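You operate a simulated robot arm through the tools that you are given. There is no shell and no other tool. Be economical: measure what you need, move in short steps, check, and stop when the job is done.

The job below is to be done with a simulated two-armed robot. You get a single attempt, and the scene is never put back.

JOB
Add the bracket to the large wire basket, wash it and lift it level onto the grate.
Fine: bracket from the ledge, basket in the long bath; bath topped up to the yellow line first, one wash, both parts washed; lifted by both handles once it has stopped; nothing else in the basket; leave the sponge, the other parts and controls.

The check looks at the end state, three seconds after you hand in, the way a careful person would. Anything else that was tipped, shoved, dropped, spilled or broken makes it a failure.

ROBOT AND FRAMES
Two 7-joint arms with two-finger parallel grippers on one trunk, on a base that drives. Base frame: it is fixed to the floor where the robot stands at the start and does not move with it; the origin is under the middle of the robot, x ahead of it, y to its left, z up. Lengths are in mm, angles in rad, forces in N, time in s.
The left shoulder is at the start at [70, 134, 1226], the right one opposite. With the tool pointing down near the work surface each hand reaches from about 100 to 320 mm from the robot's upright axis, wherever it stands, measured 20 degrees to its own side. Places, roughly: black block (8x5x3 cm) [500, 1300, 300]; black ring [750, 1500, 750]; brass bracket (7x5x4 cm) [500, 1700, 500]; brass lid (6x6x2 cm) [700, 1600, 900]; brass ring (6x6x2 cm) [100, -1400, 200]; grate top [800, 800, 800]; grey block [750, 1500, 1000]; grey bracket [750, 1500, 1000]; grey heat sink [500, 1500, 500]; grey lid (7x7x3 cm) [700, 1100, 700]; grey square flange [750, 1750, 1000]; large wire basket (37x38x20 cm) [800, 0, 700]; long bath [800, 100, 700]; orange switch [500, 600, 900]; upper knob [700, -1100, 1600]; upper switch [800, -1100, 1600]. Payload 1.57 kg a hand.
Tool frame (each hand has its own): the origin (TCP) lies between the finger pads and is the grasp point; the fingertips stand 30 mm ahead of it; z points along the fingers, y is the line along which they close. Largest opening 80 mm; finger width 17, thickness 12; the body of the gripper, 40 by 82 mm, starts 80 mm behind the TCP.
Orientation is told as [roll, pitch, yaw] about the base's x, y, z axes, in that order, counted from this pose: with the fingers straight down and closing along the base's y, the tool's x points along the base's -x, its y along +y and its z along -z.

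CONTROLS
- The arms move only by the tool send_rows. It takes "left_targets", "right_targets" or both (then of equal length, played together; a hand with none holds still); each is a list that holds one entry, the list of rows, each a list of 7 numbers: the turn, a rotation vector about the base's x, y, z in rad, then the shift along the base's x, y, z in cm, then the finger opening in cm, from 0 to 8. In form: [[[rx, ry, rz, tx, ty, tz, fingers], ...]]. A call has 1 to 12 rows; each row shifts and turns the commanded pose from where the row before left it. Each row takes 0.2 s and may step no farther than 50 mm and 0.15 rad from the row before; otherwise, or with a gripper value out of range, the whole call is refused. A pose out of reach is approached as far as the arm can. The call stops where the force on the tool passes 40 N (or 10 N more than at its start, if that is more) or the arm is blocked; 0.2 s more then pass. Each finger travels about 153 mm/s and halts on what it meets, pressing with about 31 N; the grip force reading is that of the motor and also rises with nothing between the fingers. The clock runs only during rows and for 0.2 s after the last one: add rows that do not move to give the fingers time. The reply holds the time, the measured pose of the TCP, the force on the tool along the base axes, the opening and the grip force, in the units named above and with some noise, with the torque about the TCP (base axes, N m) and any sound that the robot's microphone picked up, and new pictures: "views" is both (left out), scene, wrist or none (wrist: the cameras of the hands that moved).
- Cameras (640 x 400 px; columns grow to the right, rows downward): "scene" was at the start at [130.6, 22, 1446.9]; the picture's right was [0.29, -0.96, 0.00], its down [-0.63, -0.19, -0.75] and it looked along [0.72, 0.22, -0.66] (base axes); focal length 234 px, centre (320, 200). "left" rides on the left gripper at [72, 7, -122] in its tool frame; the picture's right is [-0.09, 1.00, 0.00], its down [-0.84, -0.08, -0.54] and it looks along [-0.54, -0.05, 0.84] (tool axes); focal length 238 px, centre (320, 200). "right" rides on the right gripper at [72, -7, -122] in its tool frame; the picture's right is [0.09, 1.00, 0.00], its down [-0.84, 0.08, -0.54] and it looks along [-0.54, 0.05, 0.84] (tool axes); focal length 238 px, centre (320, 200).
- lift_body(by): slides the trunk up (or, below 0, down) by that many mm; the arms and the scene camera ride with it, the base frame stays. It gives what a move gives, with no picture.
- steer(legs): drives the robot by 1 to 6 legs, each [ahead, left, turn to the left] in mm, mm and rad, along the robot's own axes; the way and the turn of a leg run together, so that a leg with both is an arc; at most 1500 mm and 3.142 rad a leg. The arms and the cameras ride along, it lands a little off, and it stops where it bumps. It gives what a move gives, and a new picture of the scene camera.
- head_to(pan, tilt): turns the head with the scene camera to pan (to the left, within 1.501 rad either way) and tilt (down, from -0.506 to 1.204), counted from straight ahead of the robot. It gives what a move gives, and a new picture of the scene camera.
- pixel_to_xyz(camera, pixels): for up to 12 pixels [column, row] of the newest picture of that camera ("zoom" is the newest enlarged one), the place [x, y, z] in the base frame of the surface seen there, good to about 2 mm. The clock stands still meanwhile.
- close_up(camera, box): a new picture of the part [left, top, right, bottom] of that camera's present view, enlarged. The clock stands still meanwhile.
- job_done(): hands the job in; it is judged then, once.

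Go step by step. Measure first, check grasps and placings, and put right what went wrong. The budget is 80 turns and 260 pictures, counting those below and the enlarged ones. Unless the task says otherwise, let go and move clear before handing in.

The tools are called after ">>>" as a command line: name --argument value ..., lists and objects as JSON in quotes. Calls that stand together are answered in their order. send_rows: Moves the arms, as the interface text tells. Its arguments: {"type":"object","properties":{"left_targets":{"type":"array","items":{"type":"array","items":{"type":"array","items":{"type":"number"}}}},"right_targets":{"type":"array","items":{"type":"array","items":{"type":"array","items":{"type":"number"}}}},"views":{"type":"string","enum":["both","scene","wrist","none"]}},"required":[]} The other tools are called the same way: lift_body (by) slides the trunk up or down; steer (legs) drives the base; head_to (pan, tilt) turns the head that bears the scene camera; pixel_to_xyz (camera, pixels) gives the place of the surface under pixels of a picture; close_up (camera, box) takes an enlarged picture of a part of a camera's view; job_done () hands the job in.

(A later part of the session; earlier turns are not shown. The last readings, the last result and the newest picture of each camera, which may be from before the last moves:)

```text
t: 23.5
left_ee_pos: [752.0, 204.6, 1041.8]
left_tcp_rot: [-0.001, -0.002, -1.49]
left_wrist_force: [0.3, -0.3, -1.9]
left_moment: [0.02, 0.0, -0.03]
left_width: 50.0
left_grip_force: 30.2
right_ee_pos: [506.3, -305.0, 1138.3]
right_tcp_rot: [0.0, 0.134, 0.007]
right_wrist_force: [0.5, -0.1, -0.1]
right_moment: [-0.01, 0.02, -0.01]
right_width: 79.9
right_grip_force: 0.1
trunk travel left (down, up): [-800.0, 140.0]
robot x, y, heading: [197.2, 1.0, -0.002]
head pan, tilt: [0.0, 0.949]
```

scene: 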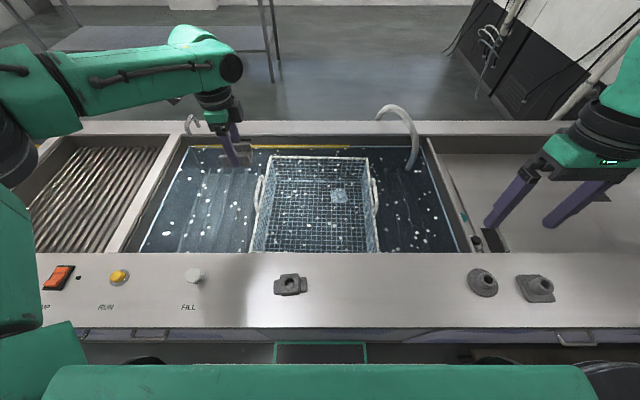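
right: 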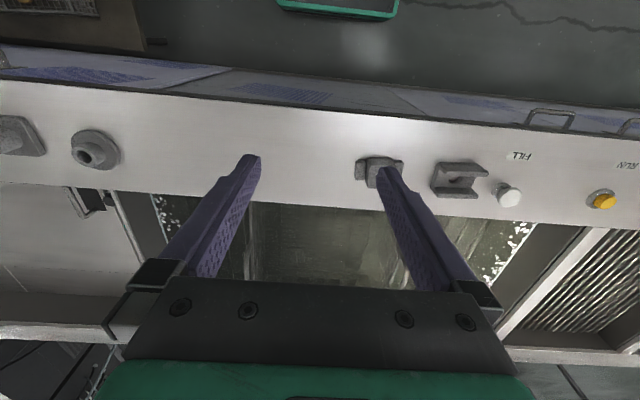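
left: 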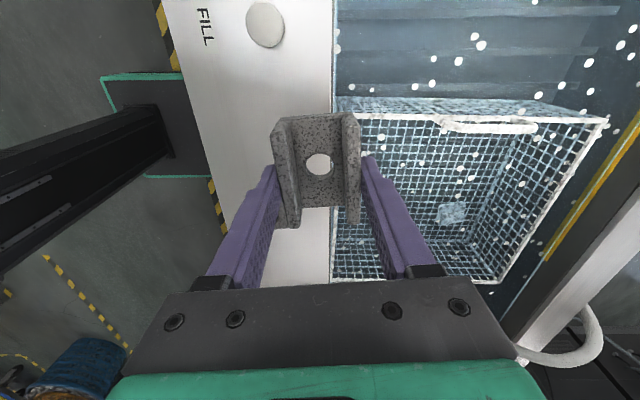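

The base stopped at x≈200 against the bench front, and nothing on the bench was disturbed. I'll measure the handles, basket rim and part from this closer view.

>>> close_up --camera "scene" --box '[224, 140, 416, 260]'

>>> pixel_to_xyz --camera "scene" --pixels '[[263, 178], [258, 195], [257, 210], [372, 181], [377, 195], [377, 209], [268, 157], [366, 158], [339, 195], [252, 250], [378, 250], [300, 200]]'

```text
3.33 times, centred on (320, 200) of scene
```

zoom: 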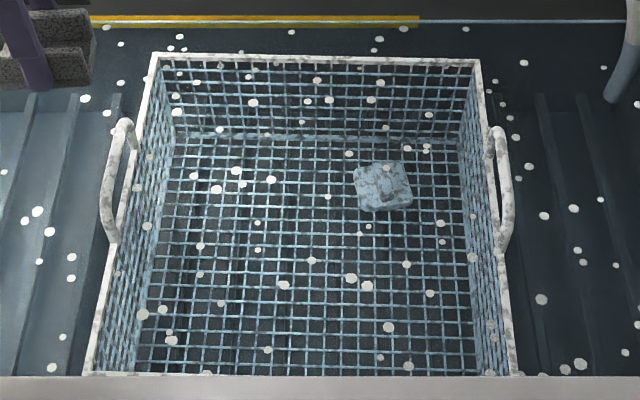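

```text
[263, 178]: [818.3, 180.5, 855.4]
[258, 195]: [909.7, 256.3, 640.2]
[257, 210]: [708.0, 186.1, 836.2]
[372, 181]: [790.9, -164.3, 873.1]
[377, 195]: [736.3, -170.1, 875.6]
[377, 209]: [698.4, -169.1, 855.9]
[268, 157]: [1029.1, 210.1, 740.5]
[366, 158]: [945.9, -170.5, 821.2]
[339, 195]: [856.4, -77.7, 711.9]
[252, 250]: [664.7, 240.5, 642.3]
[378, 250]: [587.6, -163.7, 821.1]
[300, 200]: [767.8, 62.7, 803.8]
```

The handles span x 698–818 (centre ~757) at y≈182 and y≈-168, with tops at 875; the rim is at 822 and the part is at (856,-78). I'll take the bracket to (700,40) above the basket and look before lowering it.

>>> send_rows --left_targets '[[[0, 0, 0, -1.5, -4, 0, 4], [0, 0, 0, -1.5, -4, 0, 4], [0, 0, 0, -1, -4, 0, 4], [0, 0, 0, -1.2, -4.4, 0, 4], [0, 0, 0, 0, 0, -4, 4], [0, 0, 0, 0, 0, -4, 4]]]' --views "both"

```text
t: 24.9
left_ee_pos: [648.6, 97.3, 978.6]
left_tcp_rot: [0.002, -0.002, -1.491]
left_wrist_force: [-0.8, 0.3, -1.5]
left_moment: [0.01, 0.03, 0.0]
left_width: 49.5
left_grip_force: 31.3
left hand out of reach, approached as far as the arm can: row 1, 2, 3, 4, 5, 6
right_ee_pos: [505.5, -304.8, 1138.5]
right_tcp_rot: [0.002, 0.135, 0.006]
right_wrist_force: [0.8, -0.7, 0.6]
right_moment: [-0.01, 0.02, 0.01]
right_width: 80.1
right_grip_force: 0.1
trunk travel left (down, up): [-800.0, 140.0]
robot x, y, heading: [200.7, 3.2, 0.0]
head pan, tilt: [0.0, 0.949]
```

scene: 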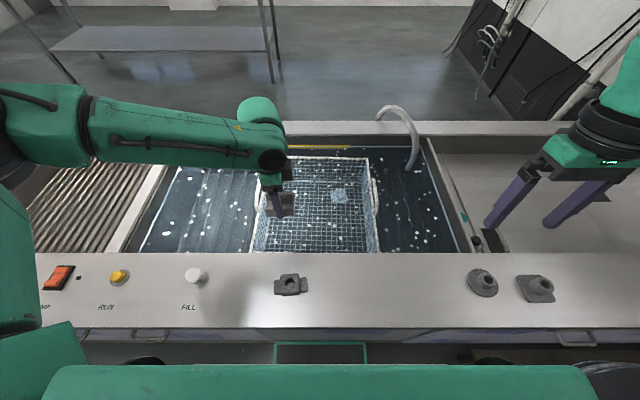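
left: 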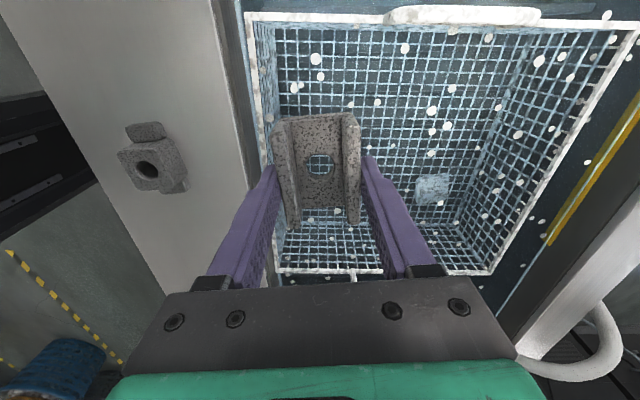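

The left hand stopped short at (649,97) with the hand turned -1.49, which looks like a joint limit because the arm is still bent. I'll turn it back to yaw 0, staying high, to see whether it reaches farther.

>>> send_rows --left_targets '[[[0, 0, 0.149, 0, 0, 1, 4], [0, 0, 0.149, 0, 0, 1, 4], [0, 0, 0.149, 0, 0, 0, 4], [0, 0, 0.149, 0, 0, 0, 4], [0, 0, 0.149, 0, 0, 0, 4], [0, 0, 0.149, 0, 0, 0, 4], [0, 0, 0.149, 0, 0, 0, 4], [0, 0, 0.149, 0, 0, 0, 4], [0, 0, 0.149, 0, 0, 0, 4], [0, 0, 0.149, 0, 0, 0, 4], [0, 0, 0, 0, 0, 0, 4], [0, 0, 0, 0, 0, 0, 4]]]' --views "both"

```text
t: 27.5
left_ee_pos: [648.9, 96.7, 999.3]
left_tcp_rot: [0.001, 0.001, 0.003]
left_wrist_force: [0.7, -0.1, -1.5]
left_moment: [-0.01, 0.02, -0.03]
left_width: 49.8
left_grip_force: 30.8
right_ee_pos: [506.1, -306.1, 1138.7]
right_tcp_rot: [0.003, 0.133, 0.006]
right_wrist_force: [-0.2, 0.1, -0.6]
right_moment: [-0.04, 0.05, -0.02]
right_width: 80.0
right_grip_force: 0.1
trunk travel left (down, up): [-800.0, 140.0]
robot x, y, heading: [196.4, 2.2, 0.001]
head pan, tilt: [0.0, 0.949]
```

scene: 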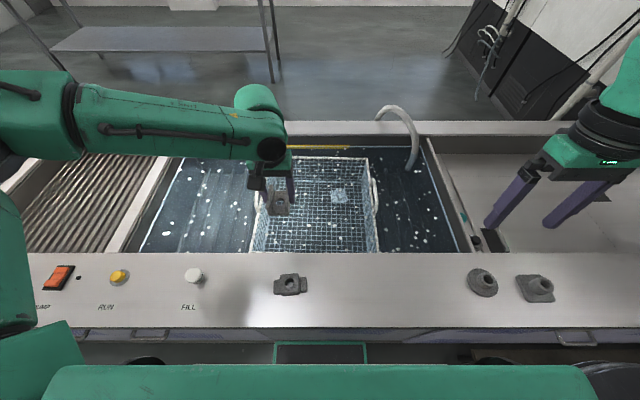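
left: 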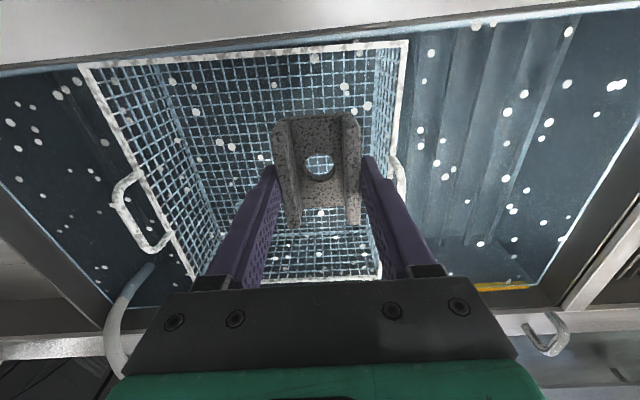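

The hand turned fine and holds the bracket at (649,97,999). I'll test reach here by commanding forward and inward.

>>> send_rows --left_targets '[[[0, 0, 0, 2, 0, 0, 4], [0, 0, 0, 2, 0, 0, 4], [0, 0, 0, 0, 0, 0, 4]]]' --views "none"

>>> send_rows --left_targets '[[[0, 0, 0, 0, -2, 0, 4], [0, 0, 0, 0, -2, 0, 4], [0, 0, 0, 0, 0, -2, 4], [0, 0, 0, 0, 0, -2, 4]]]' --views "none"

```text
t: 28.3
left_ee_pos: [675.9, 110.4, 1004.5]
left_tcp_rot: [0.0, -0.002, 0.0]
left_wrist_force: [0.3, -0.7, -2.0]
left_moment: [0.02, -0.01, -0.01]
left_width: 49.6
left_grip_force: 31.0
left hand out of reach, approached as far as the arm can: row 1, 2
right_ee_pos: [505.9, -305.8, 1138.7]
right_tcp_rot: [0.002, 0.133, 0.008]
right_wrist_force: [0.5, 0.1, 0.1]
right_moment: [-0.01, 0.0, -0.02]
right_width: 80.3
right_grip_force: 0.1
trunk travel left (down, up): [-800.0, 140.0]
robot x, y, heading: [202.4, 3.4, -0.003]
head pan, tilt: [0.0, 0.949]
```

```text
t: 29.3
left_ee_pos: [650.8, 101.4, 976.5]
left_tcp_rot: [0.001, -0.003, 0.0]
left_wrist_force: [-0.4, 0.0, -1.5]
left_moment: [0.02, 0.01, -0.04]
left_width: 50.0
left_grip_force: 31.0
left hand out of reach, approached as far as the arm can: row 1, 2, 3, 4
right_ee_pos: [506.5, -304.8, 1138.0]
right_tcp_rot: [0.002, 0.133, 0.007]
right_wrist_force: [1.0, 0.5, -0.9]
right_moment: [-0.02, 0.02, 0.02]
right_width: 80.1
right_grip_force: 0.0
trunk travel left (down, up): [-800.0, 140.0]
robot x, y, heading: [201.9, 0.4, 0.001]
head pan, tilt: [0.0, 0.949]
```

Reach seems to grow with hand height relative to the shoulder: z 1004 gave x 676, and 976 gave 651. I'll raise the hand and then lower the trunk by the same amount to test this.

>>> send_rows --left_targets '[[[0, 0, 0, 0, 0, 4, 4], [0, 0, 0, 0, 0, 4, 4], [0, 0, 0, 0, 0, 4, 4], [0, 0, 0, 0, 0, 4, 4], [0, 0, 0, 0, 0, 4, 4]]]' --views "none"

>>> lift_body --by -200

>>> send_rows --left_targets '[[[0, 0, 0, 2, -1, 0, 4], [0, 0, 0, 2, -1, 0, 4], [0, 0, 0, 2, -2, 0, 4], [0, 0, 0, 0, -2, 0, 4], [0, 0, 0, 0, 0, 0, 4]]]' --views "both"

```text
t: 30.5
left_ee_pos: [651.2, 100.6, 1178.3]
left_tcp_rot: [0.002, 0.0, 0.0]
left_wrist_force: [0.1, -0.4, -0.7]
left_moment: [-0.01, 0.01, -0.03]
left_width: 49.8
left_grip_force: 31.0
right_ee_pos: [504.8, -304.9, 1138.3]
right_tcp_rot: [0.001, 0.134, 0.005]
right_wrist_force: [0.1, 0.3, -0.4]
right_moment: [0.0, -0.01, -0.02]
right_width: 80.0
right_grip_force: 0.0
trunk travel left (down, up): [-800.0, 140.0]
robot x, y, heading: [203.2, 2.6, 0.003]
head pan, tilt: [0.0, 0.949]
```

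```text
t: 32.7
left_ee_pos: [652.4, 100.9, 977.3]
left_tcp_rot: [0.002, -0.001, -0.002]
left_wrist_force: [0.0, 1.0, -2.3]
left_moment: [-0.01, -0.01, 0.01]
left_width: 49.7
left_grip_force: 31.0
right_ee_pos: [506.3, -305.3, 937.9]
right_tcp_rot: [0.002, 0.133, 0.007]
right_wrist_force: [0.4, 0.3, 0.1]
right_moment: [0.01, -0.04, 0.01]
right_width: 79.8
right_grip_force: 0.1
trunk travel left (down, up): [-600.0, 340.0]
robot x, y, heading: [202.2, 0.3, -0.002]
head pan, tilt: [0.0, 0.949]
```

```text
t: 33.9
left_ee_pos: [664.2, 90.1, 964.0]
left_tcp_rot: [0.001, -0.004, 0.002]
left_wrist_force: [0.6, -0.4, -1.5]
left_moment: [0.01, -0.01, -0.01]
left_width: 49.6
left_grip_force: 31.0
left hand out of reach, approached as far as the arm can: row 1, 2, 3, 4
right_ee_pos: [506.4, -306.7, 937.8]
right_tcp_rot: [0.002, 0.134, 0.006]
right_wrist_force: [0.0, -0.7, 0.6]
right_moment: [0.0, -0.01, 0.0]
right_width: 79.8
right_grip_force: 0.0
trunk travel left (down, up): [-600.0, 340.0]
robot x, y, heading: [203.8, -1.0, 0.002]
head pan, tilt: [0.0, 0.949]
```

scene: 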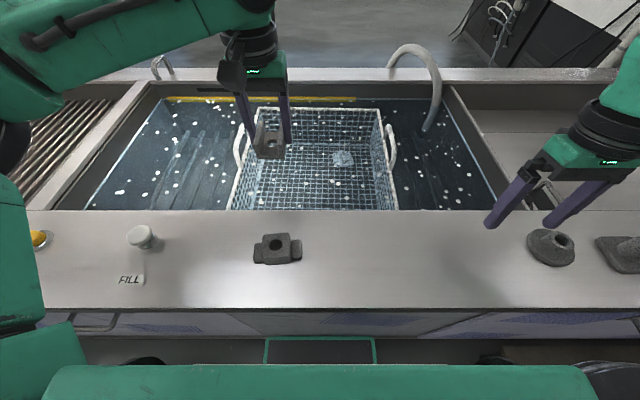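
left: 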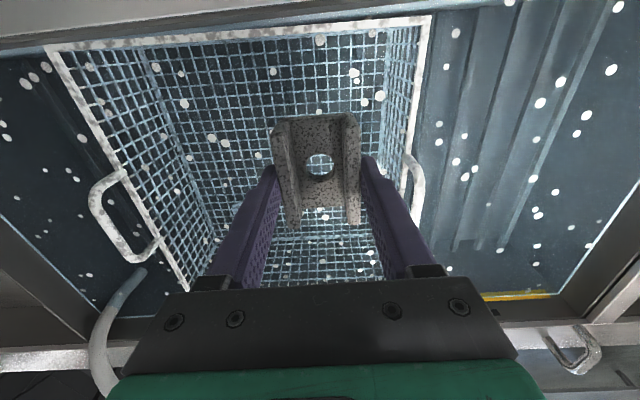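

Lowering the trunk moved the limit the other way, and the limit also eases outward in y (552 mm ahead at y 204). So I'll raise the right hand, then shift the base right so the left hand works well out to its own side.

>>> send_rows --right_targets '[[[0, -0.067, 0, 0, 1, 4, 8], [0, -0.067, 0, 0, 1, 4, 8], [0, 0, 0, 0, 1, 4, 8], [0, 0, 0, 0, 0, 4, 8]]]' --left_targets '[[[0, 0, 0, 0, 0, 2, 4], [0, 0, 0, 0, 1, 2, 4], [0, 0, 0, 0, 1, 0, 4], [0, 0, 0, 0, 0, 0, 4]]]' --views "none"

>>> steer --legs '[[-8, 0, 0], [0, -130, 0]]'

```text
t: 34.9
left_ee_pos: [658.6, 114.9, 1011.3]
left_tcp_rot: [0.0, -0.001, 0.0]
left_wrist_force: [0.0, 1.4, -3.4]
left_moment: [0.0, -0.01, 0.03]
left_width: 49.5
left_grip_force: 30.8
left hand out of reach, approached as far as the arm can: row 1
right_ee_pos: [524.0, -257.6, 1088.8]
right_tcp_rot: [0.0, -0.003, 0.006]
right_wrist_force: [0.1, -0.8, 0.0]
right_moment: [0.02, -0.02, 0.01]
right_width: 79.7
right_grip_force: 0.1
right hand out of reach, approached as far as the arm can: row 3, 4
trunk travel left (down, up): [-600.0, 340.0]
robot x, y, heading: [203.5, 0.1, 0.0]
head pan, tilt: [0.0, 0.949]
```

```text
t: 36.5
left_ee_pos: [649.8, -13.4, 1010.7]
left_tcp_rot: [0.001, -0.002, 0.002]
left_wrist_force: [-0.4, -0.4, -2.0]
left_moment: [0.0, 0.01, 0.04]
left_width: 49.8
left_grip_force: 31.3
right_ee_pos: [516.2, -387.8, 1087.5]
right_tcp_rot: [-0.001, -0.003, 0.006]
right_wrist_force: [-0.6, 0.3, 0.4]
right_moment: [-0.01, 0.0, -0.03]
right_width: 80.0
right_grip_force: 0.0
trunk travel left (down, up): [-600.0, 340.0]
robot x, y, heading: [191.3, -126.8, -0.001]
head pan, tilt: [0.0, 0.949]
```

scene: 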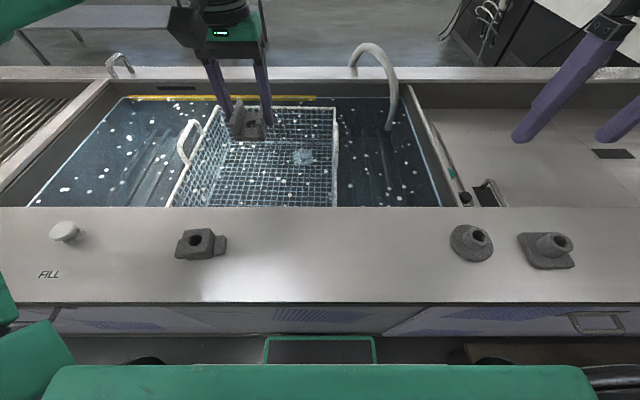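

The left hand is now over the basket's middle. I'll move it to about (695,60) and start down, watching for the reach limit.

>>> send_rows --left_targets '[[[0, 0, 0, 0, 3, 0, 4], [0, 0, 0, 0.5, 4, 0, 4], [0, 0, 0, 2, 0, -2, 4], [0, 0, 0, 2, 0, -4, 4], [0, 0, 0, 0, 0, -4, 4], [0, 0, 0, 0, 0, -4, 4], [0, 0, 0, 0, 0, 0, 4]]]' --views "both"

```text
t: 38.1
left_ee_pos: [693.6, 55.5, 870.0]
left_tcp_rot: [0.001, -0.001, -0.001]
left_wrist_force: [-0.2, 0.5, -2.1]
left_moment: [-0.01, -0.04, 0.03]
left_width: 49.6
left_grip_force: 30.4
right_ee_pos: [516.2, -388.2, 1088.5]
right_tcp_rot: [0.002, -0.002, 0.006]
right_wrist_force: [0.0, 0.0, -0.4]
right_moment: [-0.01, 0.0, 0.03]
right_width: 79.9
right_grip_force: 0.0
trunk travel left (down, up): [-600.0, 340.0]
robot x, y, heading: [192.0, -131.9, 0.001]
head pan, tilt: [0.0, 0.949]
```

scene: 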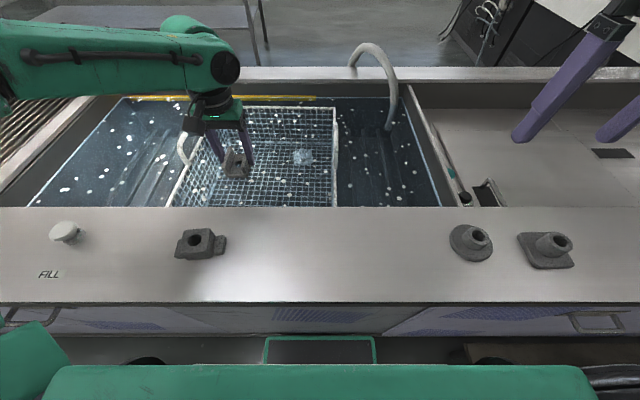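
left: 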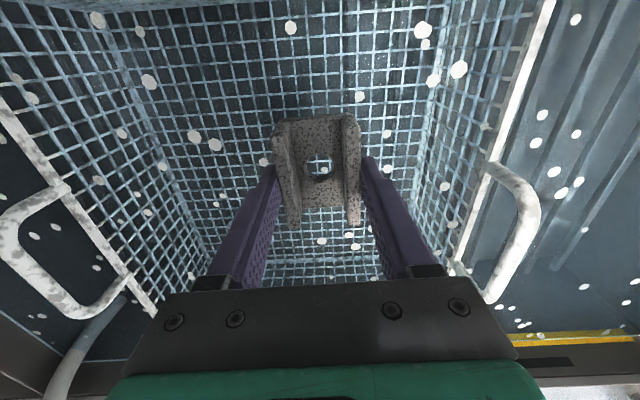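

There is no limit here, at (694,56,870) with the bracket inside the rim. I'll go on down to 750 and then in small steps.

>>> send_rows --left_targets '[[[0, 0, 0, 0, 0, -4, 4], [0, 0, 0, 0, 0, -4, 4], [0, 0, 0, 0, 0, -3, 4], [0, 0, 0, 0, 0, -0.5, 4], [0, 0, 0, 0, 0, 0, 4]]]' --views "both"

>>> pixel_to_xyz --camera "left" --pixels '[[250, 60], [390, 120], [320, 60], [318, 167], [240, 180], [330, 260]]'

```text
t: 39.3
left_ee_pos: [693.9, 55.9, 756.7]
left_tcp_rot: [0.002, -0.003, 0.004]
left_wrist_force: [0.0, 0.4, -1.5]
left_moment: [0.03, 0.02, 0.04]
left_width: 49.7
left_grip_force: 31.0
right_ee_pos: [515.9, -387.1, 1088.1]
right_tcp_rot: [0.003, -0.001, 0.008]
right_wrist_force: [-0.5, 0.1, 0.9]
right_moment: [0.0, 0.06, 0.02]
right_width: 80.1
right_grip_force: 0.0
trunk travel left (down, up): [-600.0, 340.0]
robot x, y, heading: [191.5, -132.3, -0.002]
head pan, tilt: [0.0, 0.949]
```

scene: 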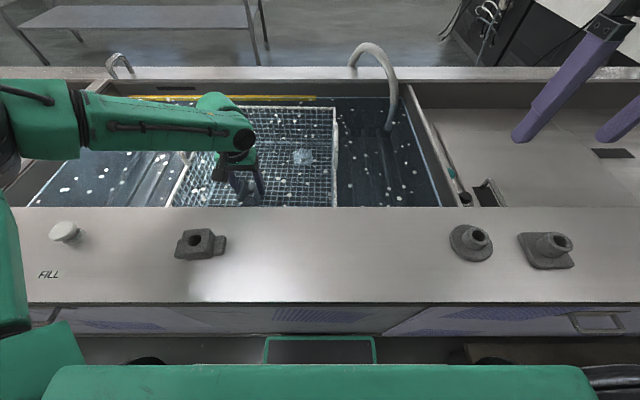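
left: 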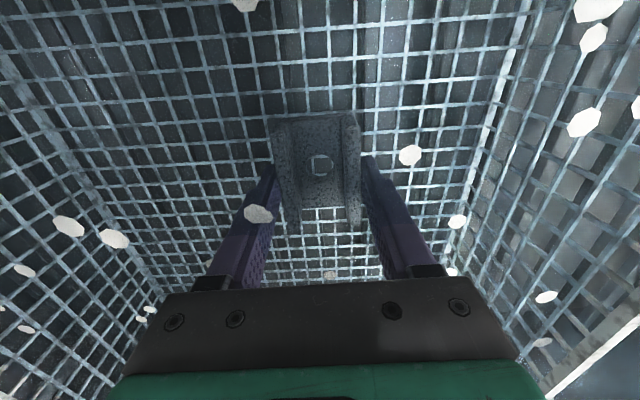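

```text
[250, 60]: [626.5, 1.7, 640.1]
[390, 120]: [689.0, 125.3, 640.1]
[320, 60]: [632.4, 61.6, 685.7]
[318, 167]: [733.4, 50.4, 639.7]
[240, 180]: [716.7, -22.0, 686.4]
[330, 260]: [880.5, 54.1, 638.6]
```

The basket floor wires are at z≈686 and the bracket's underside is about 33 mm above them. I'll lower it in finer steps until it touches.

>>> send_rows --left_targets '[[[0, 0, 0, 0, 0, -2.5, 4], [0, 0, 0, 0, 0, -0.3, 4], [0, 0, 0, 0, 0, -0.3, 4], [0, 0, 0, 0, 0, 0, 4]]]' --views "none"

```text
t: 40.3
left_ee_pos: [687.8, 59.7, 728.5]
left_tcp_rot: [0.0, -0.001, 0.002]
left_wrist_force: [0.0, -0.3, -1.6]
left_moment: [0.01, 0.0, -0.01]
left_width: 49.7
left_grip_force: 31.0
left hand out of reach, approached as far as the arm can: row 1
right_ee_pos: [516.3, -388.0, 1088.8]
right_tcp_rot: [0.002, -0.002, 0.008]
right_wrist_force: [0.0, -0.7, -0.2]
right_moment: [-0.01, 0.0, 0.0]
right_width: 79.9
right_grip_force: 0.2
trunk travel left (down, up): [-600.0, 340.0]
robot x, y, heading: [193.3, -129.8, -0.003]
head pan, tilt: [0.0, 0.949]
```

It is near the reach limit and not touching yet. I'll ease back slightly in x while going down the last few millimetres.

>>> send_rows --left_targets '[[[0, 0, 0, -0.5, 0.2, -0.2, 4], [0, 0, 0, -0.3, 0, -0.2, 4], [0, 0, 0, 0, 0, -0.2, 4], [0, 0, 0, 0, 0, 0, 4]]]' --views "wrist"

```text
t: 41.3
left_ee_pos: [683.6, 60.1, 723.8]
left_tcp_rot: [0.002, -0.009, 0.001]
left_wrist_force: [7.1, 3.8, 21.5]
left_moment: [-0.08, -0.06, -0.01]
left_width: 49.5
left_grip_force: 30.8
right_ee_pos: [514.8, -388.9, 1088.8]
right_tcp_rot: [0.002, -0.002, 0.006]
right_wrist_force: [-0.4, -0.1, 0.1]
right_moment: [-0.01, 0.01, 0.02]
right_width: 80.0
right_grip_force: 0.0
trunk travel left (down, up): [-600.0, 340.0]
robot x, y, heading: [189.2, -126.9, 0.001]
head pan, tilt: [0.0, 0.949]
```

left: 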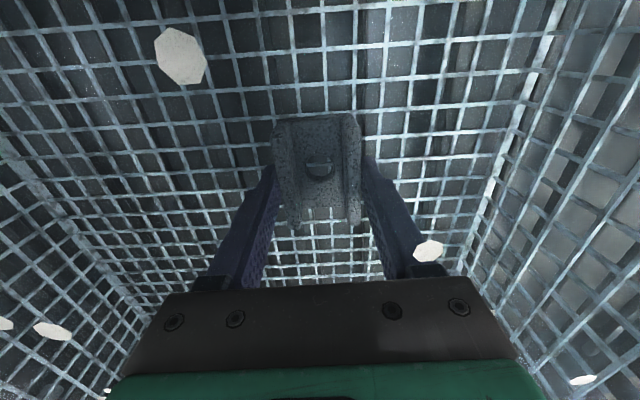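

A 21 N push shows the bracket resting on the basket floor. I'll ease up 2 mm, open and lift straight out.

>>> send_rows --left_targets '[[[0, 0, 0, 0, 0, 0.2, 4], [0, 0, 0, 0, 0, 0, 7], [0, 0, 0, 0, 0, 0, 7], [0, 0, 0, 0, 0, 1, 7], [0, 0, 0, 0, 0, 3, 7], [0, 0, 0, 0, 0, 4, 7], [0, 0, 0, 0, 0, 4, 7], [0, 0, 0, 0, 0, 4, 7], [0, 0, 0, 0, 0, 4, 7], [0, 0, 0, 0, 0, 4, 7], [0, 0, 0, 0, 0, 4, 7], [0, 0, 0, -2, 2, 3, 7]]]' --views "both"

>>> close_up --camera "scene" --box '[140, 90, 364, 230]'

```text
t: 43.9
left_ee_pos: [659.4, 80.7, 1034.8]
left_tcp_rot: [0.001, -0.001, -0.001]
left_wrist_force: [-0.7, -0.2, 0.1]
left_moment: [-0.01, 0.0, 0.0]
left_width: 70.1
left_grip_force: 0.0
right_ee_pos: [514.6, -387.7, 1089.4]
right_tcp_rot: [0.001, -0.002, 0.007]
right_wrist_force: [-0.4, -0.2, 0.3]
right_moment: [-0.05, -0.06, -0.01]
right_width: 79.9
right_grip_force: 0.0
trunk travel left (down, up): [-600.0, 340.0]
robot x, y, heading: [189.3, -127.4, 0.001]
head pan, tilt: [0.0, 0.949]
```

scene: 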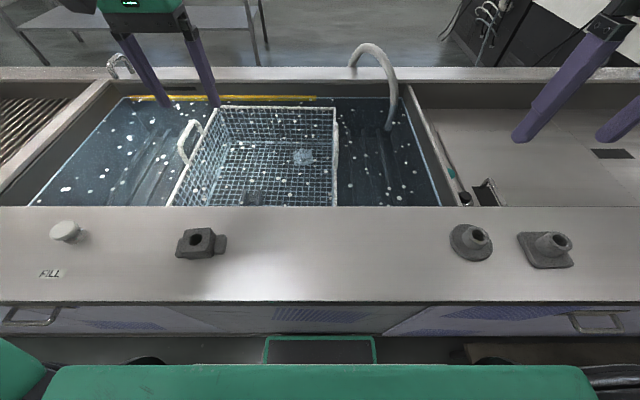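
left: 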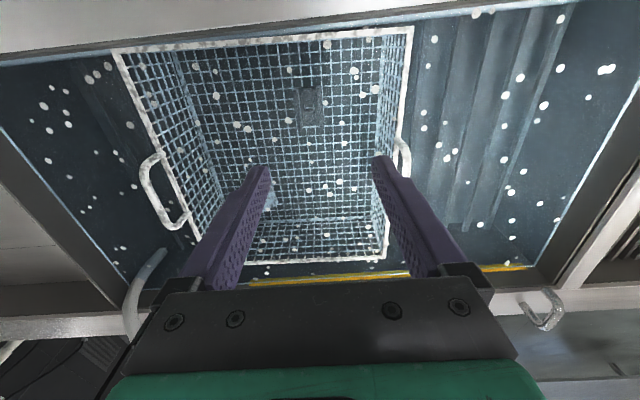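

```text
2.86 times, centred on (252, 160) of scene
```

zoom: 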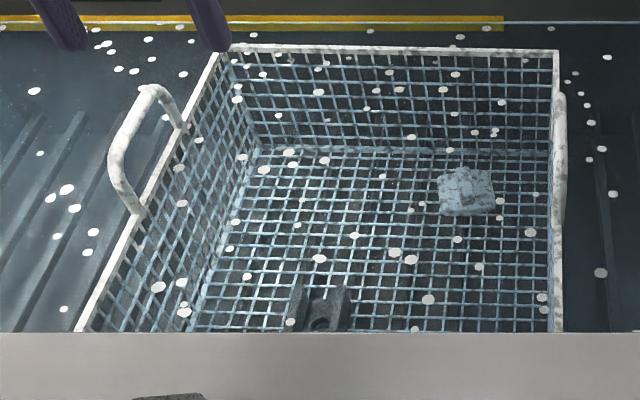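

The bracket lies flat in the basket at zoom (318,305), with the other part at (465,190) and nothing else. Now I'll drive so the left hand can press RUN at (493,470).

>>> steer --legs '[[-100, 0, 0], [0, 300, 0]]'

>>> send_rows --left_targets '[[[0, 0, 0, -2, 2.5, 0, 0], [0, 0, 0, -2, 3, 0, 0], [0, 0, 0, -2, 3, -2, 0], [0, 0, 0, -0.5, 0, -4, 0], [0, 0, 0, 0, 0, -1.5, 0], [0, 0, 0, 0, 0, 0, 0]]]' --views "both"

>>> pixel_to_xyz --camera "left" --pixels '[[320, 150], [320, 130], [320, 110], [320, 165]]'

```text
t: 46.7
left_ee_pos: [563.0, 379.9, 1033.5]
left_tcp_rot: [0.002, -0.002, 0.001]
left_wrist_force: [-0.3, 0.2, 0.6]
left_moment: [0.02, 0.01, 0.03]
left_width: 69.9
left_grip_force: 0.1
right_ee_pos: [416.1, -88.9, 1087.2]
right_tcp_rot: [0.002, -0.003, 0.008]
right_wrist_force: [0.5, 0.0, -0.8]
right_moment: [-0.02, -0.01, 0.0]
right_width: 80.1
right_grip_force: 0.1
trunk travel left (down, up): [-600.0, 340.0]
robot x, y, heading: [93.2, 167.1, 0.001]
head pan, tilt: [0.0, 0.949]
```

scene: 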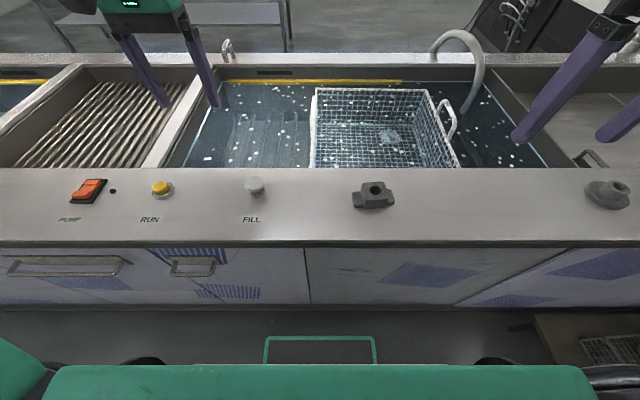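

```text
t: 48.1
left_ee_pos: [497.1, 465.6, 959.7]
left_tcp_rot: [0.0, -0.003, 0.001]
left_wrist_force: [0.0, 0.2, 0.4]
left_moment: [-0.01, 0.02, 0.01]
left_width: 0.0
left_grip_force: 21.8
right_ee_pos: [415.6, -88.8, 1088.3]
right_tcp_rot: [0.002, -0.002, 0.006]
right_wrist_force: [1.3, 0.0, 0.4]
right_moment: [-0.02, -0.01, -0.01]
right_width: 79.9
right_grip_force: 0.1
trunk travel left (down, up): [-600.0, 340.0]
robot x, y, heading: [96.0, 172.4, 0.001]
head pan, tilt: [0.0, 0.949]
```

scene: 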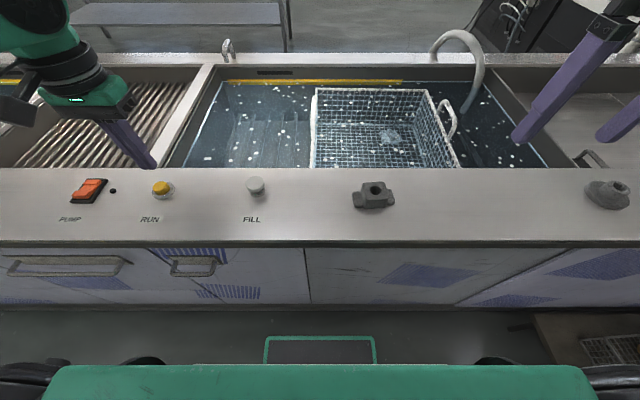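
left: 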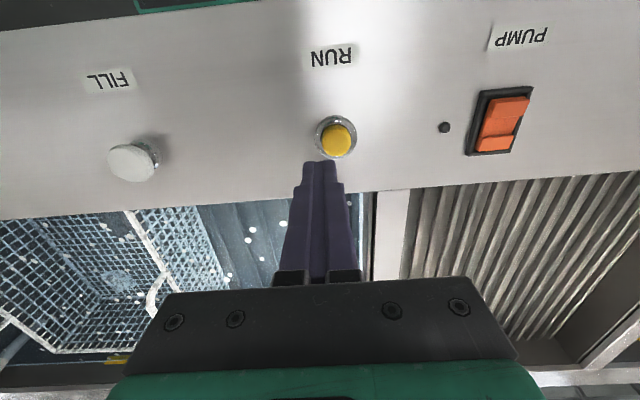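

```text
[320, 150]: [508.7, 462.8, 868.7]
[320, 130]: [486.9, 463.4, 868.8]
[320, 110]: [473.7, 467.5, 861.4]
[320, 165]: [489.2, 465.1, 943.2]
```

RUN is at left-view (338,140), about y=470, just under the fingertips. I'll align and press it once.

>>> send_rows --left_targets '[[[0, 0, 0, -0.2, 0.5, -2, 0], [0, 0, 0, 0, 0, -2, 0], [0, 0, 0, 0, 0, -0.6, 0], [0, 0, 0, 0, 0, -0.3, 0], [0, 0, 0, 0, 0, -0.2, 0]]]' --views "none"

```text
t: 49.3
left_ee_pos: [496.2, 468.4, 907.9]
left_tcp_rot: [0.002, -0.002, 0.0]
left_wrist_force: [-0.2, 1.0, 0.8]
left_moment: [-0.01, 0.02, 0.0]
left_width: 0.2
left_grip_force: 21.5
right_ee_pos: [416.8, -88.6, 1088.3]
right_tcp_rot: [0.004, -0.001, 0.007]
right_wrist_force: [0.7, 0.0, 0.1]
right_moment: [-0.02, 0.02, -0.02]
right_width: 79.8
right_grip_force: 0.1
trunk travel left (down, up): [-600.0, 340.0]
robot x, y, heading: [94.1, 171.7, -0.002]
head pan, tilt: [0.0, 0.949]
```

No click yet, and the force is near zero or just at contact. I'll go a few millimetres lower.

>>> send_rows --left_targets '[[[0, 0, 0, 0, 0, -0.2, 0], [0, 0, 0, 0, 0, -0.2, 0]]]' --views "scene"

```text
t: 49.9
left_ee_pos: [494.4, 469.6, 904.4]
left_tcp_rot: [0.001, -0.002, 0.002]
left_wrist_force: [1.1, 0.4, 1.9]
left_moment: [0.04, 0.01, 0.01]
left_width: 0.2
left_grip_force: 21.2
right_ee_pos: [415.6, -88.1, 1088.7]
right_tcp_rot: [0.002, -0.003, 0.007]
right_wrist_force: [-0.1, 0.0, -0.1]
right_moment: [0.04, 0.0, 0.03]
right_width: 79.9
right_grip_force: 0.1
trunk travel left (down, up): [-600.0, 340.0]
robot x, y, heading: [94.9, 170.5, 0.001]
head pan, tilt: [0.0, 0.949]
heard: click
```

scene: 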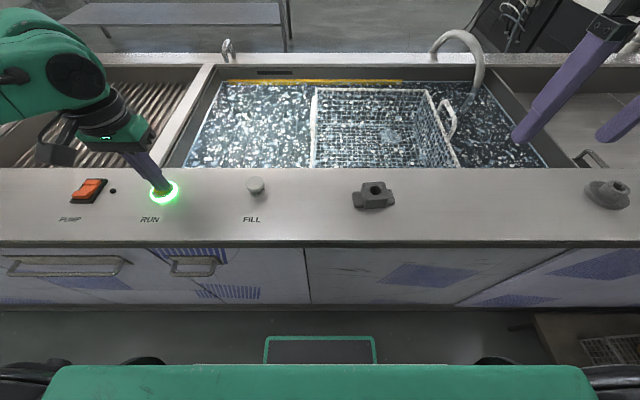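

The wash started: a click was heard, the RUN ring glows green, and the bath churns. I'll lift the left hand off and open it, then drive back in front of the basket while it runs.

>>> send_rows --left_targets '[[[0, 0, 0, 0, 0, 4, 0], [0, 0, 0, 0, 0, 4, 0], [0, 0, 0, 0, -3, 4, 4], [0, 0, 0, 0, -4, 3, 8]]]' --views "none"

>>> steer --legs '[[0, -165, 0], [98, 0, 0]]'

```text
t: 50.9
left_ee_pos: [494.9, 397.4, 1054.0]
left_tcp_rot: [0.004, -0.001, 0.002]
left_wrist_force: [0.9, -0.6, -0.1]
left_moment: [0.03, -0.02, 0.01]
left_width: 79.9
left_grip_force: 0.0
right_ee_pos: [416.1, -91.0, 1087.6]
right_tcp_rot: [0.007, -0.002, 0.006]
right_wrist_force: [0.1, 0.5, -0.5]
right_moment: [0.02, -0.01, -0.01]
right_width: 80.1
right_grip_force: 0.0
trunk travel left (down, up): [-600.0, 340.0]
robot x, y, heading: [91.5, 168.9, 0.001]
head pan, tilt: [0.0, 0.949]
```

```text
t: 53.1
left_ee_pos: [593.0, 234.8, 1053.7]
left_tcp_rot: [0.002, -0.003, -0.001]
left_wrist_force: [0.6, -0.2, 0.6]
left_moment: [-0.05, -0.01, -0.02]
left_width: 79.9
left_grip_force: 0.0
right_ee_pos: [514.1, -253.9, 1088.9]
right_tcp_rot: [0.002, -0.003, 0.004]
right_wrist_force: [-0.1, 1.7, -0.8]
right_moment: [-0.01, -0.01, -0.01]
right_width: 80.1
right_grip_force: 0.1
trunk travel left (down, up): [-600.0, 340.0]
robot x, y, heading: [191.2, 8.1, 0.001]
head pan, tilt: [0.0, 0.949]
```

scene: 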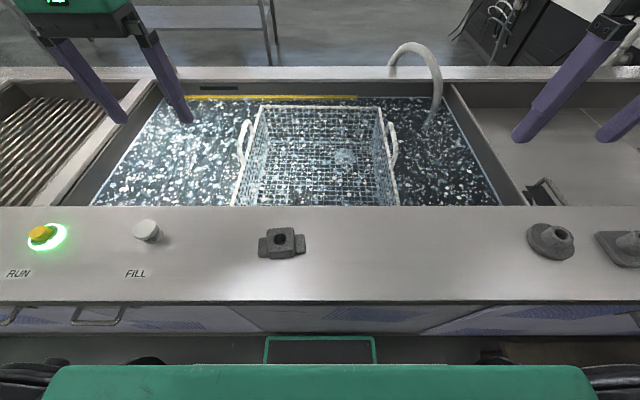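

The wash is still running with the RUN ring green. Meanwhile I'll bring both hands, tilted 0.3 rad forward, to hover above the handle middles at (757,182) and (757,-168), without touching.

>>> send_rows --left_targets '[[[0, -0.15, 0, 2.34, -0.76, -1.34, 8], [0, -0.15, 0, 2.34, -0.76, -1.34, 8], [0, 0, 0, 2.34, -0.76, -1.34, 8], [0, 0, 0, 2.34, -0.76, -1.34, 8], [0, 0, 0, 2.34, -0.76, -1.34, 8], [0, 0, 0, 2.34, -0.76, -1.34, 8], [0, 0, 0, 2.34, -0.76, -1.34, 8]]]' --right_targets '[[[0, -0.15, 0, 3.47, 1.23, -1.84, 8], [0, -0.15, 0, 3.47, 1.23, -1.84, 8], [0, 0, 0, 3.47, 1.23, -1.84, 8], [0, 0, 0, 3.47, 1.23, -1.84, 8], [0, 0, 0, 3.47, 1.23, -1.84, 8], [0, 0, 0, 3.47, 1.23, -1.84, 8], [0, 0, 0, 3.47, 1.23, -1.84, 8]]]' --views "both"

```text
t: 54.7
left_ee_pos: [761.0, 182.7, 957.1]
left_tcp_rot: [0.0, -0.3, 0.0]
left_wrist_force: [0.2, -0.2, -0.3]
left_moment: [0.0, 0.02, -0.02]
left_width: 80.2
left_grip_force: 0.1
right_ee_pos: [759.9, -168.3, 957.2]
right_tcp_rot: [-0.002, -0.298, 0.007]
right_wrist_force: [-0.3, 0.2, 0.2]
right_moment: [0.02, -0.02, 0.01]
right_width: 79.9
right_grip_force: 0.0
trunk travel left (down, up): [-600.0, 340.0]
robot x, y, heading: [186.3, 6.6, -0.002]
head pan, tilt: [0.0, 0.949]
```

scene: 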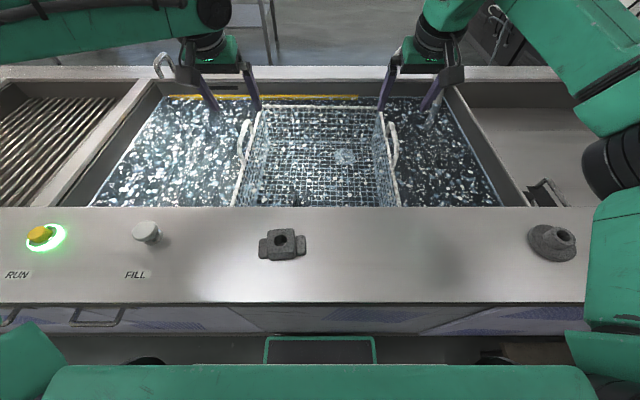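
right: 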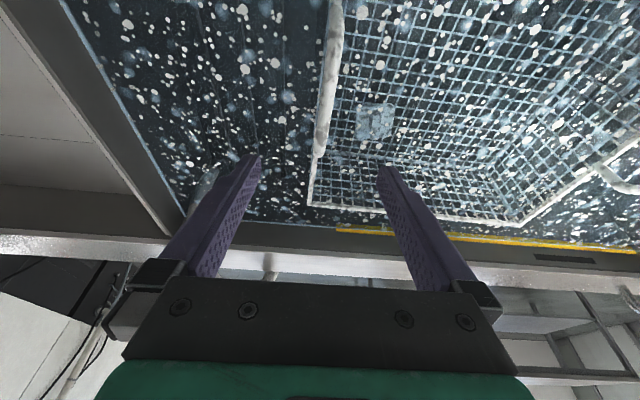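
left: 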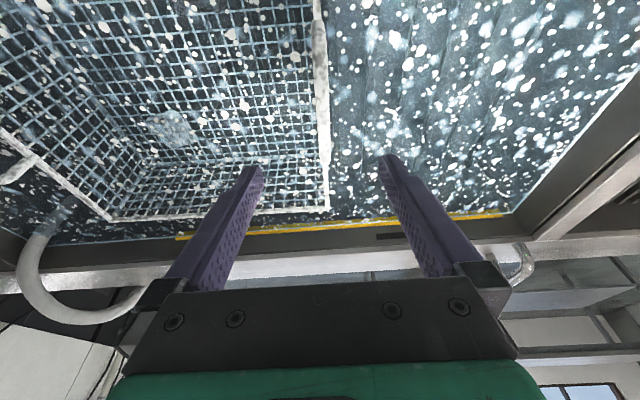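

Both hands hover over the handles within reach, and the wash still churns. While it runs I'll turn the head to the grate to measure it.

>>> head_to --pan 0.85 --tilt 0.8

>>> send_rows --left_targets '[[[0, 0, 0, 0, 0, 0, 8], [0, 0, 0, 0, 0, 0, 8], [0, 0, 0, 0, 0, 0, 8], [0, 0, 0, 0, 0, 0, 8], [0, 0, 0, 0, 0, 0, 8], [0, 0, 0, 0, 0, 0, 8], [0, 0, 0, 0, 0, 0, 8], [0, 0, 0, 0, 0, 0, 8], [0, 0, 0, 0, 0, 0, 8], [0, 0, 0, 0, 0, 0, 8], [0, 0, 0, 0, 0, 0, 8], [0, 0, 0, 0, 0, 0, 8]]]' --views "scene"

```text
t: 55.9
left_ee_pos: [757.9, 182.1, 959.8]
left_tcp_rot: [0.003, -0.301, -0.001]
left_wrist_force: [-0.5, 0.3, 0.3]
left_moment: [-0.01, -0.02, 0.01]
left_width: 80.3
left_grip_force: 0.0
right_ee_pos: [756.5, -168.9, 959.6]
right_tcp_rot: [0.001, -0.302, 0.007]
right_wrist_force: [0.6, -0.7, -1.0]
right_moment: [0.0, 0.01, -0.03]
right_width: 79.9
right_grip_force: 0.0
trunk travel left (down, up): [-600.0, 340.0]
robot x, y, heading: [189.9, 8.3, -0.001]
head pan, tilt: [0.85, 0.799]
```

scene: 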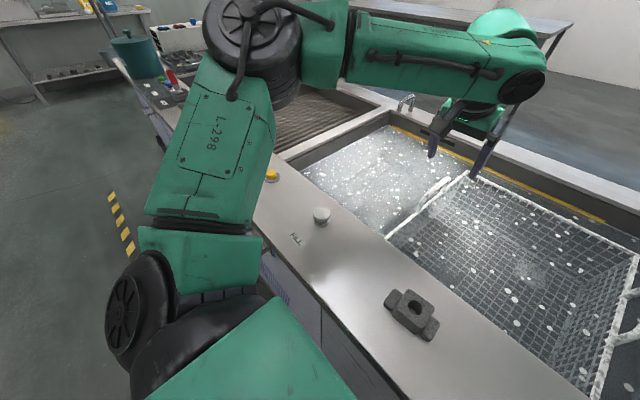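

```text
t: 58.5
left_ee_pos: [757.7, 182.2, 960.0]
left_tcp_rot: [0.002, -0.302, -0.001]
left_wrist_force: [0.3, -0.4, -0.1]
left_moment: [0.0, 0.02, -0.02]
left_width: 79.7
left_grip_force: 0.0
right_ee_pos: [757.1, -167.6, 959.7]
right_tcp_rot: [0.001, -0.301, 0.005]
right_wrist_force: [0.0, -0.2, -0.3]
right_moment: [0.04, 0.03, 0.01]
right_width: 79.9
right_grip_force: 0.0
trunk travel left (down, up): [-600.0, 340.0]
robot x, y, heading: [191.3, 3.6, -0.005]
head pan, tilt: [0.85, 0.799]
```

scene: 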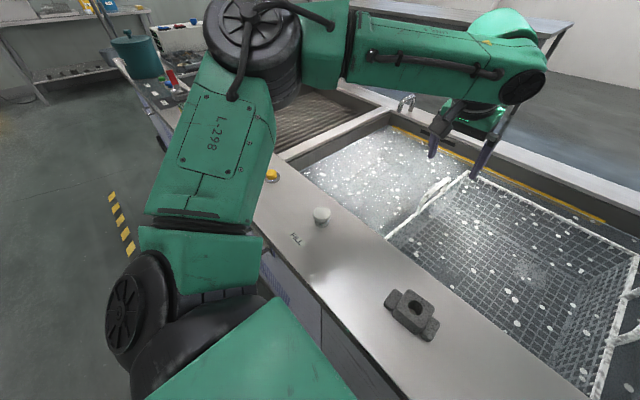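

From here the RUN ring is partly hidden and the bubbles look calmer. I'll check the RUN light in close-up and measure the left elbow, the teal drum at (135,55) and the lever.

>>> close_up --camera "scene" --box '[90, 10, 282, 130]'

>>> close_up --camera "scene" --box '[250, 110, 442, 230]'

>>> pixel_to_xyz --camera "scene" --pixels '[[135, 40], [135, 70], [170, 77], [160, 100], [255, 60], [260, 100], [210, 130], [240, 50], [180, 180], [290, 130], [360, 110], [150, 75]]'

```text
3.33 times, centred on (186, 70) of scene
```

zoom: 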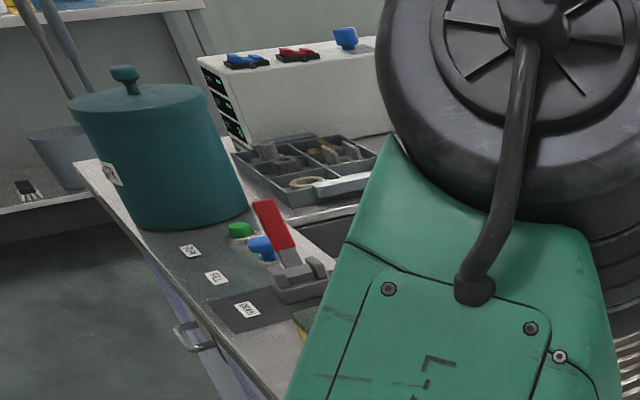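

```text
3.33 times, centred on (346, 170) of scene
```

zoom: 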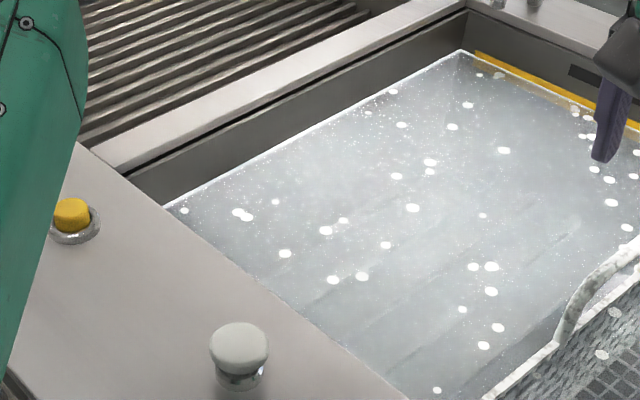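

```text
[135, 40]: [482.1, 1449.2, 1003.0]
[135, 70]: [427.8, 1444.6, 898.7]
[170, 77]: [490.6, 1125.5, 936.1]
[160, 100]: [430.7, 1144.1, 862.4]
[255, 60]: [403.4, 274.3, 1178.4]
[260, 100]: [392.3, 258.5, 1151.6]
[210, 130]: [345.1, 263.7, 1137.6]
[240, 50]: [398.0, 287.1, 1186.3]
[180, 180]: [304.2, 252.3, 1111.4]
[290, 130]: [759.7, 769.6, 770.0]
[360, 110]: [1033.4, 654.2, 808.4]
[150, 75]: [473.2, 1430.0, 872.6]
```

The RUN ring is dark and the bath is calm, so the wash has stopped. The drum (y≈1445) and lever lie clear of the coming drive; I'll turn the head back and lower both hands around the handles.

>>> head_to --pan 0.0 --tilt 0.9

>>> send_rows --left_targets '[[[0, 0, 0, 0, 0, -4, 8], [0, 0, 0, 0, 0, -3, 8], [0, 0, 0, 0, 0, -1, 8], [0, 0, 0, 0, 0, 0, 8]]]' --right_targets '[[[0, 0, 0, 0, 0, -4, 8], [0, 0, 0, 0, 0, -3, 8], [0, 0, 0, 0, 0, -1, 8], [0, 0, 0, 0, 0, 0, 8]]]' --views "both"

```text
t: 59.6
left_ee_pos: [758.2, 182.7, 959.3]
left_tcp_rot: [0.001, -0.301, 0.001]
left_wrist_force: [-0.1, 0.0, 0.2]
left_moment: [0.01, -0.03, -0.02]
left_width: 80.2
left_grip_force: 0.0
right_ee_pos: [758.0, -169.2, 959.0]
right_tcp_rot: [0.001, -0.301, 0.007]
right_wrist_force: [-0.2, 0.2, 0.0]
right_moment: [0.01, 0.0, 0.02]
right_width: 80.2
right_grip_force: 0.0
trunk travel left (down, up): [-600.0, 340.0]
robot x, y, heading: [191.5, 7.1, -0.0]
head pan, tilt: [0.0, 0.901]
```

scene: 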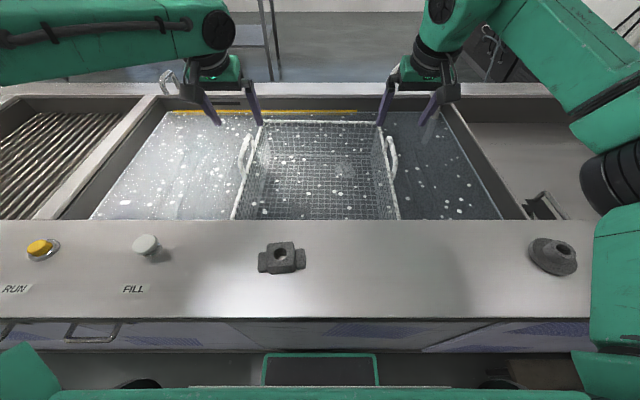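

```text
t: 60.6
left_ee_pos: [757.4, 183.2, 878.9]
left_tcp_rot: [0.001, -0.304, -0.001]
left_wrist_force: [0.0, 0.0, -0.2]
left_moment: [-0.02, -0.06, 0.01]
left_width: 80.2
left_grip_force: 0.1
right_ee_pos: [758.2, -166.3, 879.8]
right_tcp_rot: [-0.001, -0.302, 0.005]
right_wrist_force: [-0.9, 0.0, 0.1]
right_moment: [0.01, 0.0, 0.02]
right_width: 80.3
right_grip_force: 0.1
trunk travel left (down, up): [-600.0, 340.0]
robot x, y, heading: [189.4, 6.9, -0.005]
head pan, tilt: [0.0, 0.901]
```

scene: 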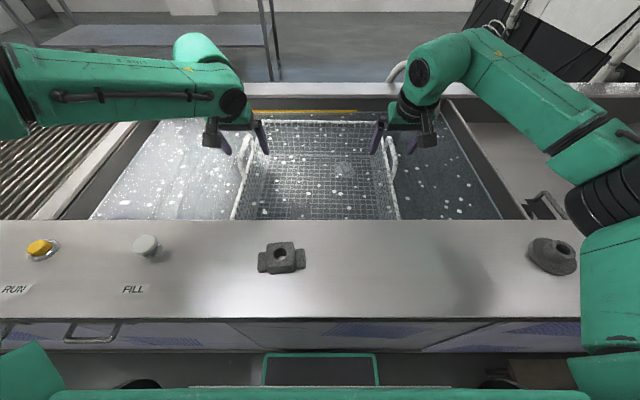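
right: 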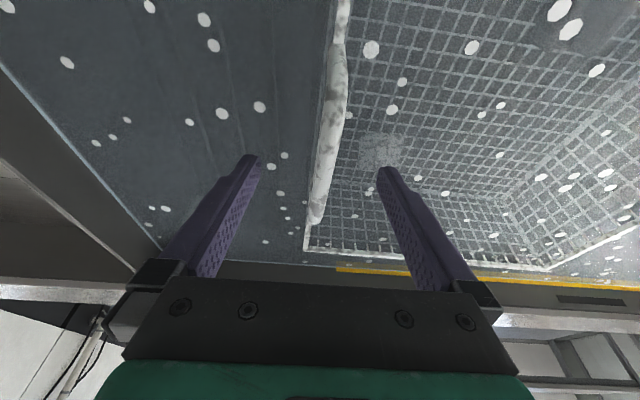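
left: 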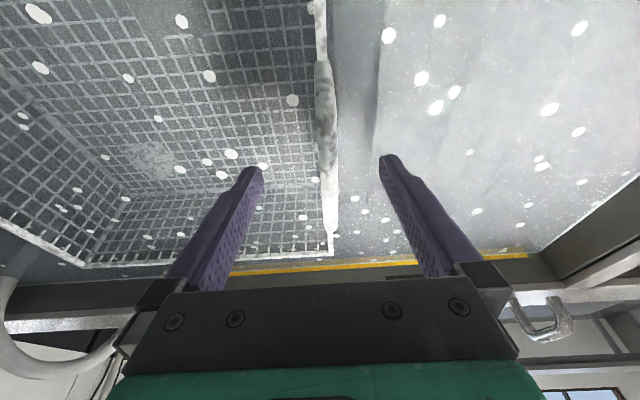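

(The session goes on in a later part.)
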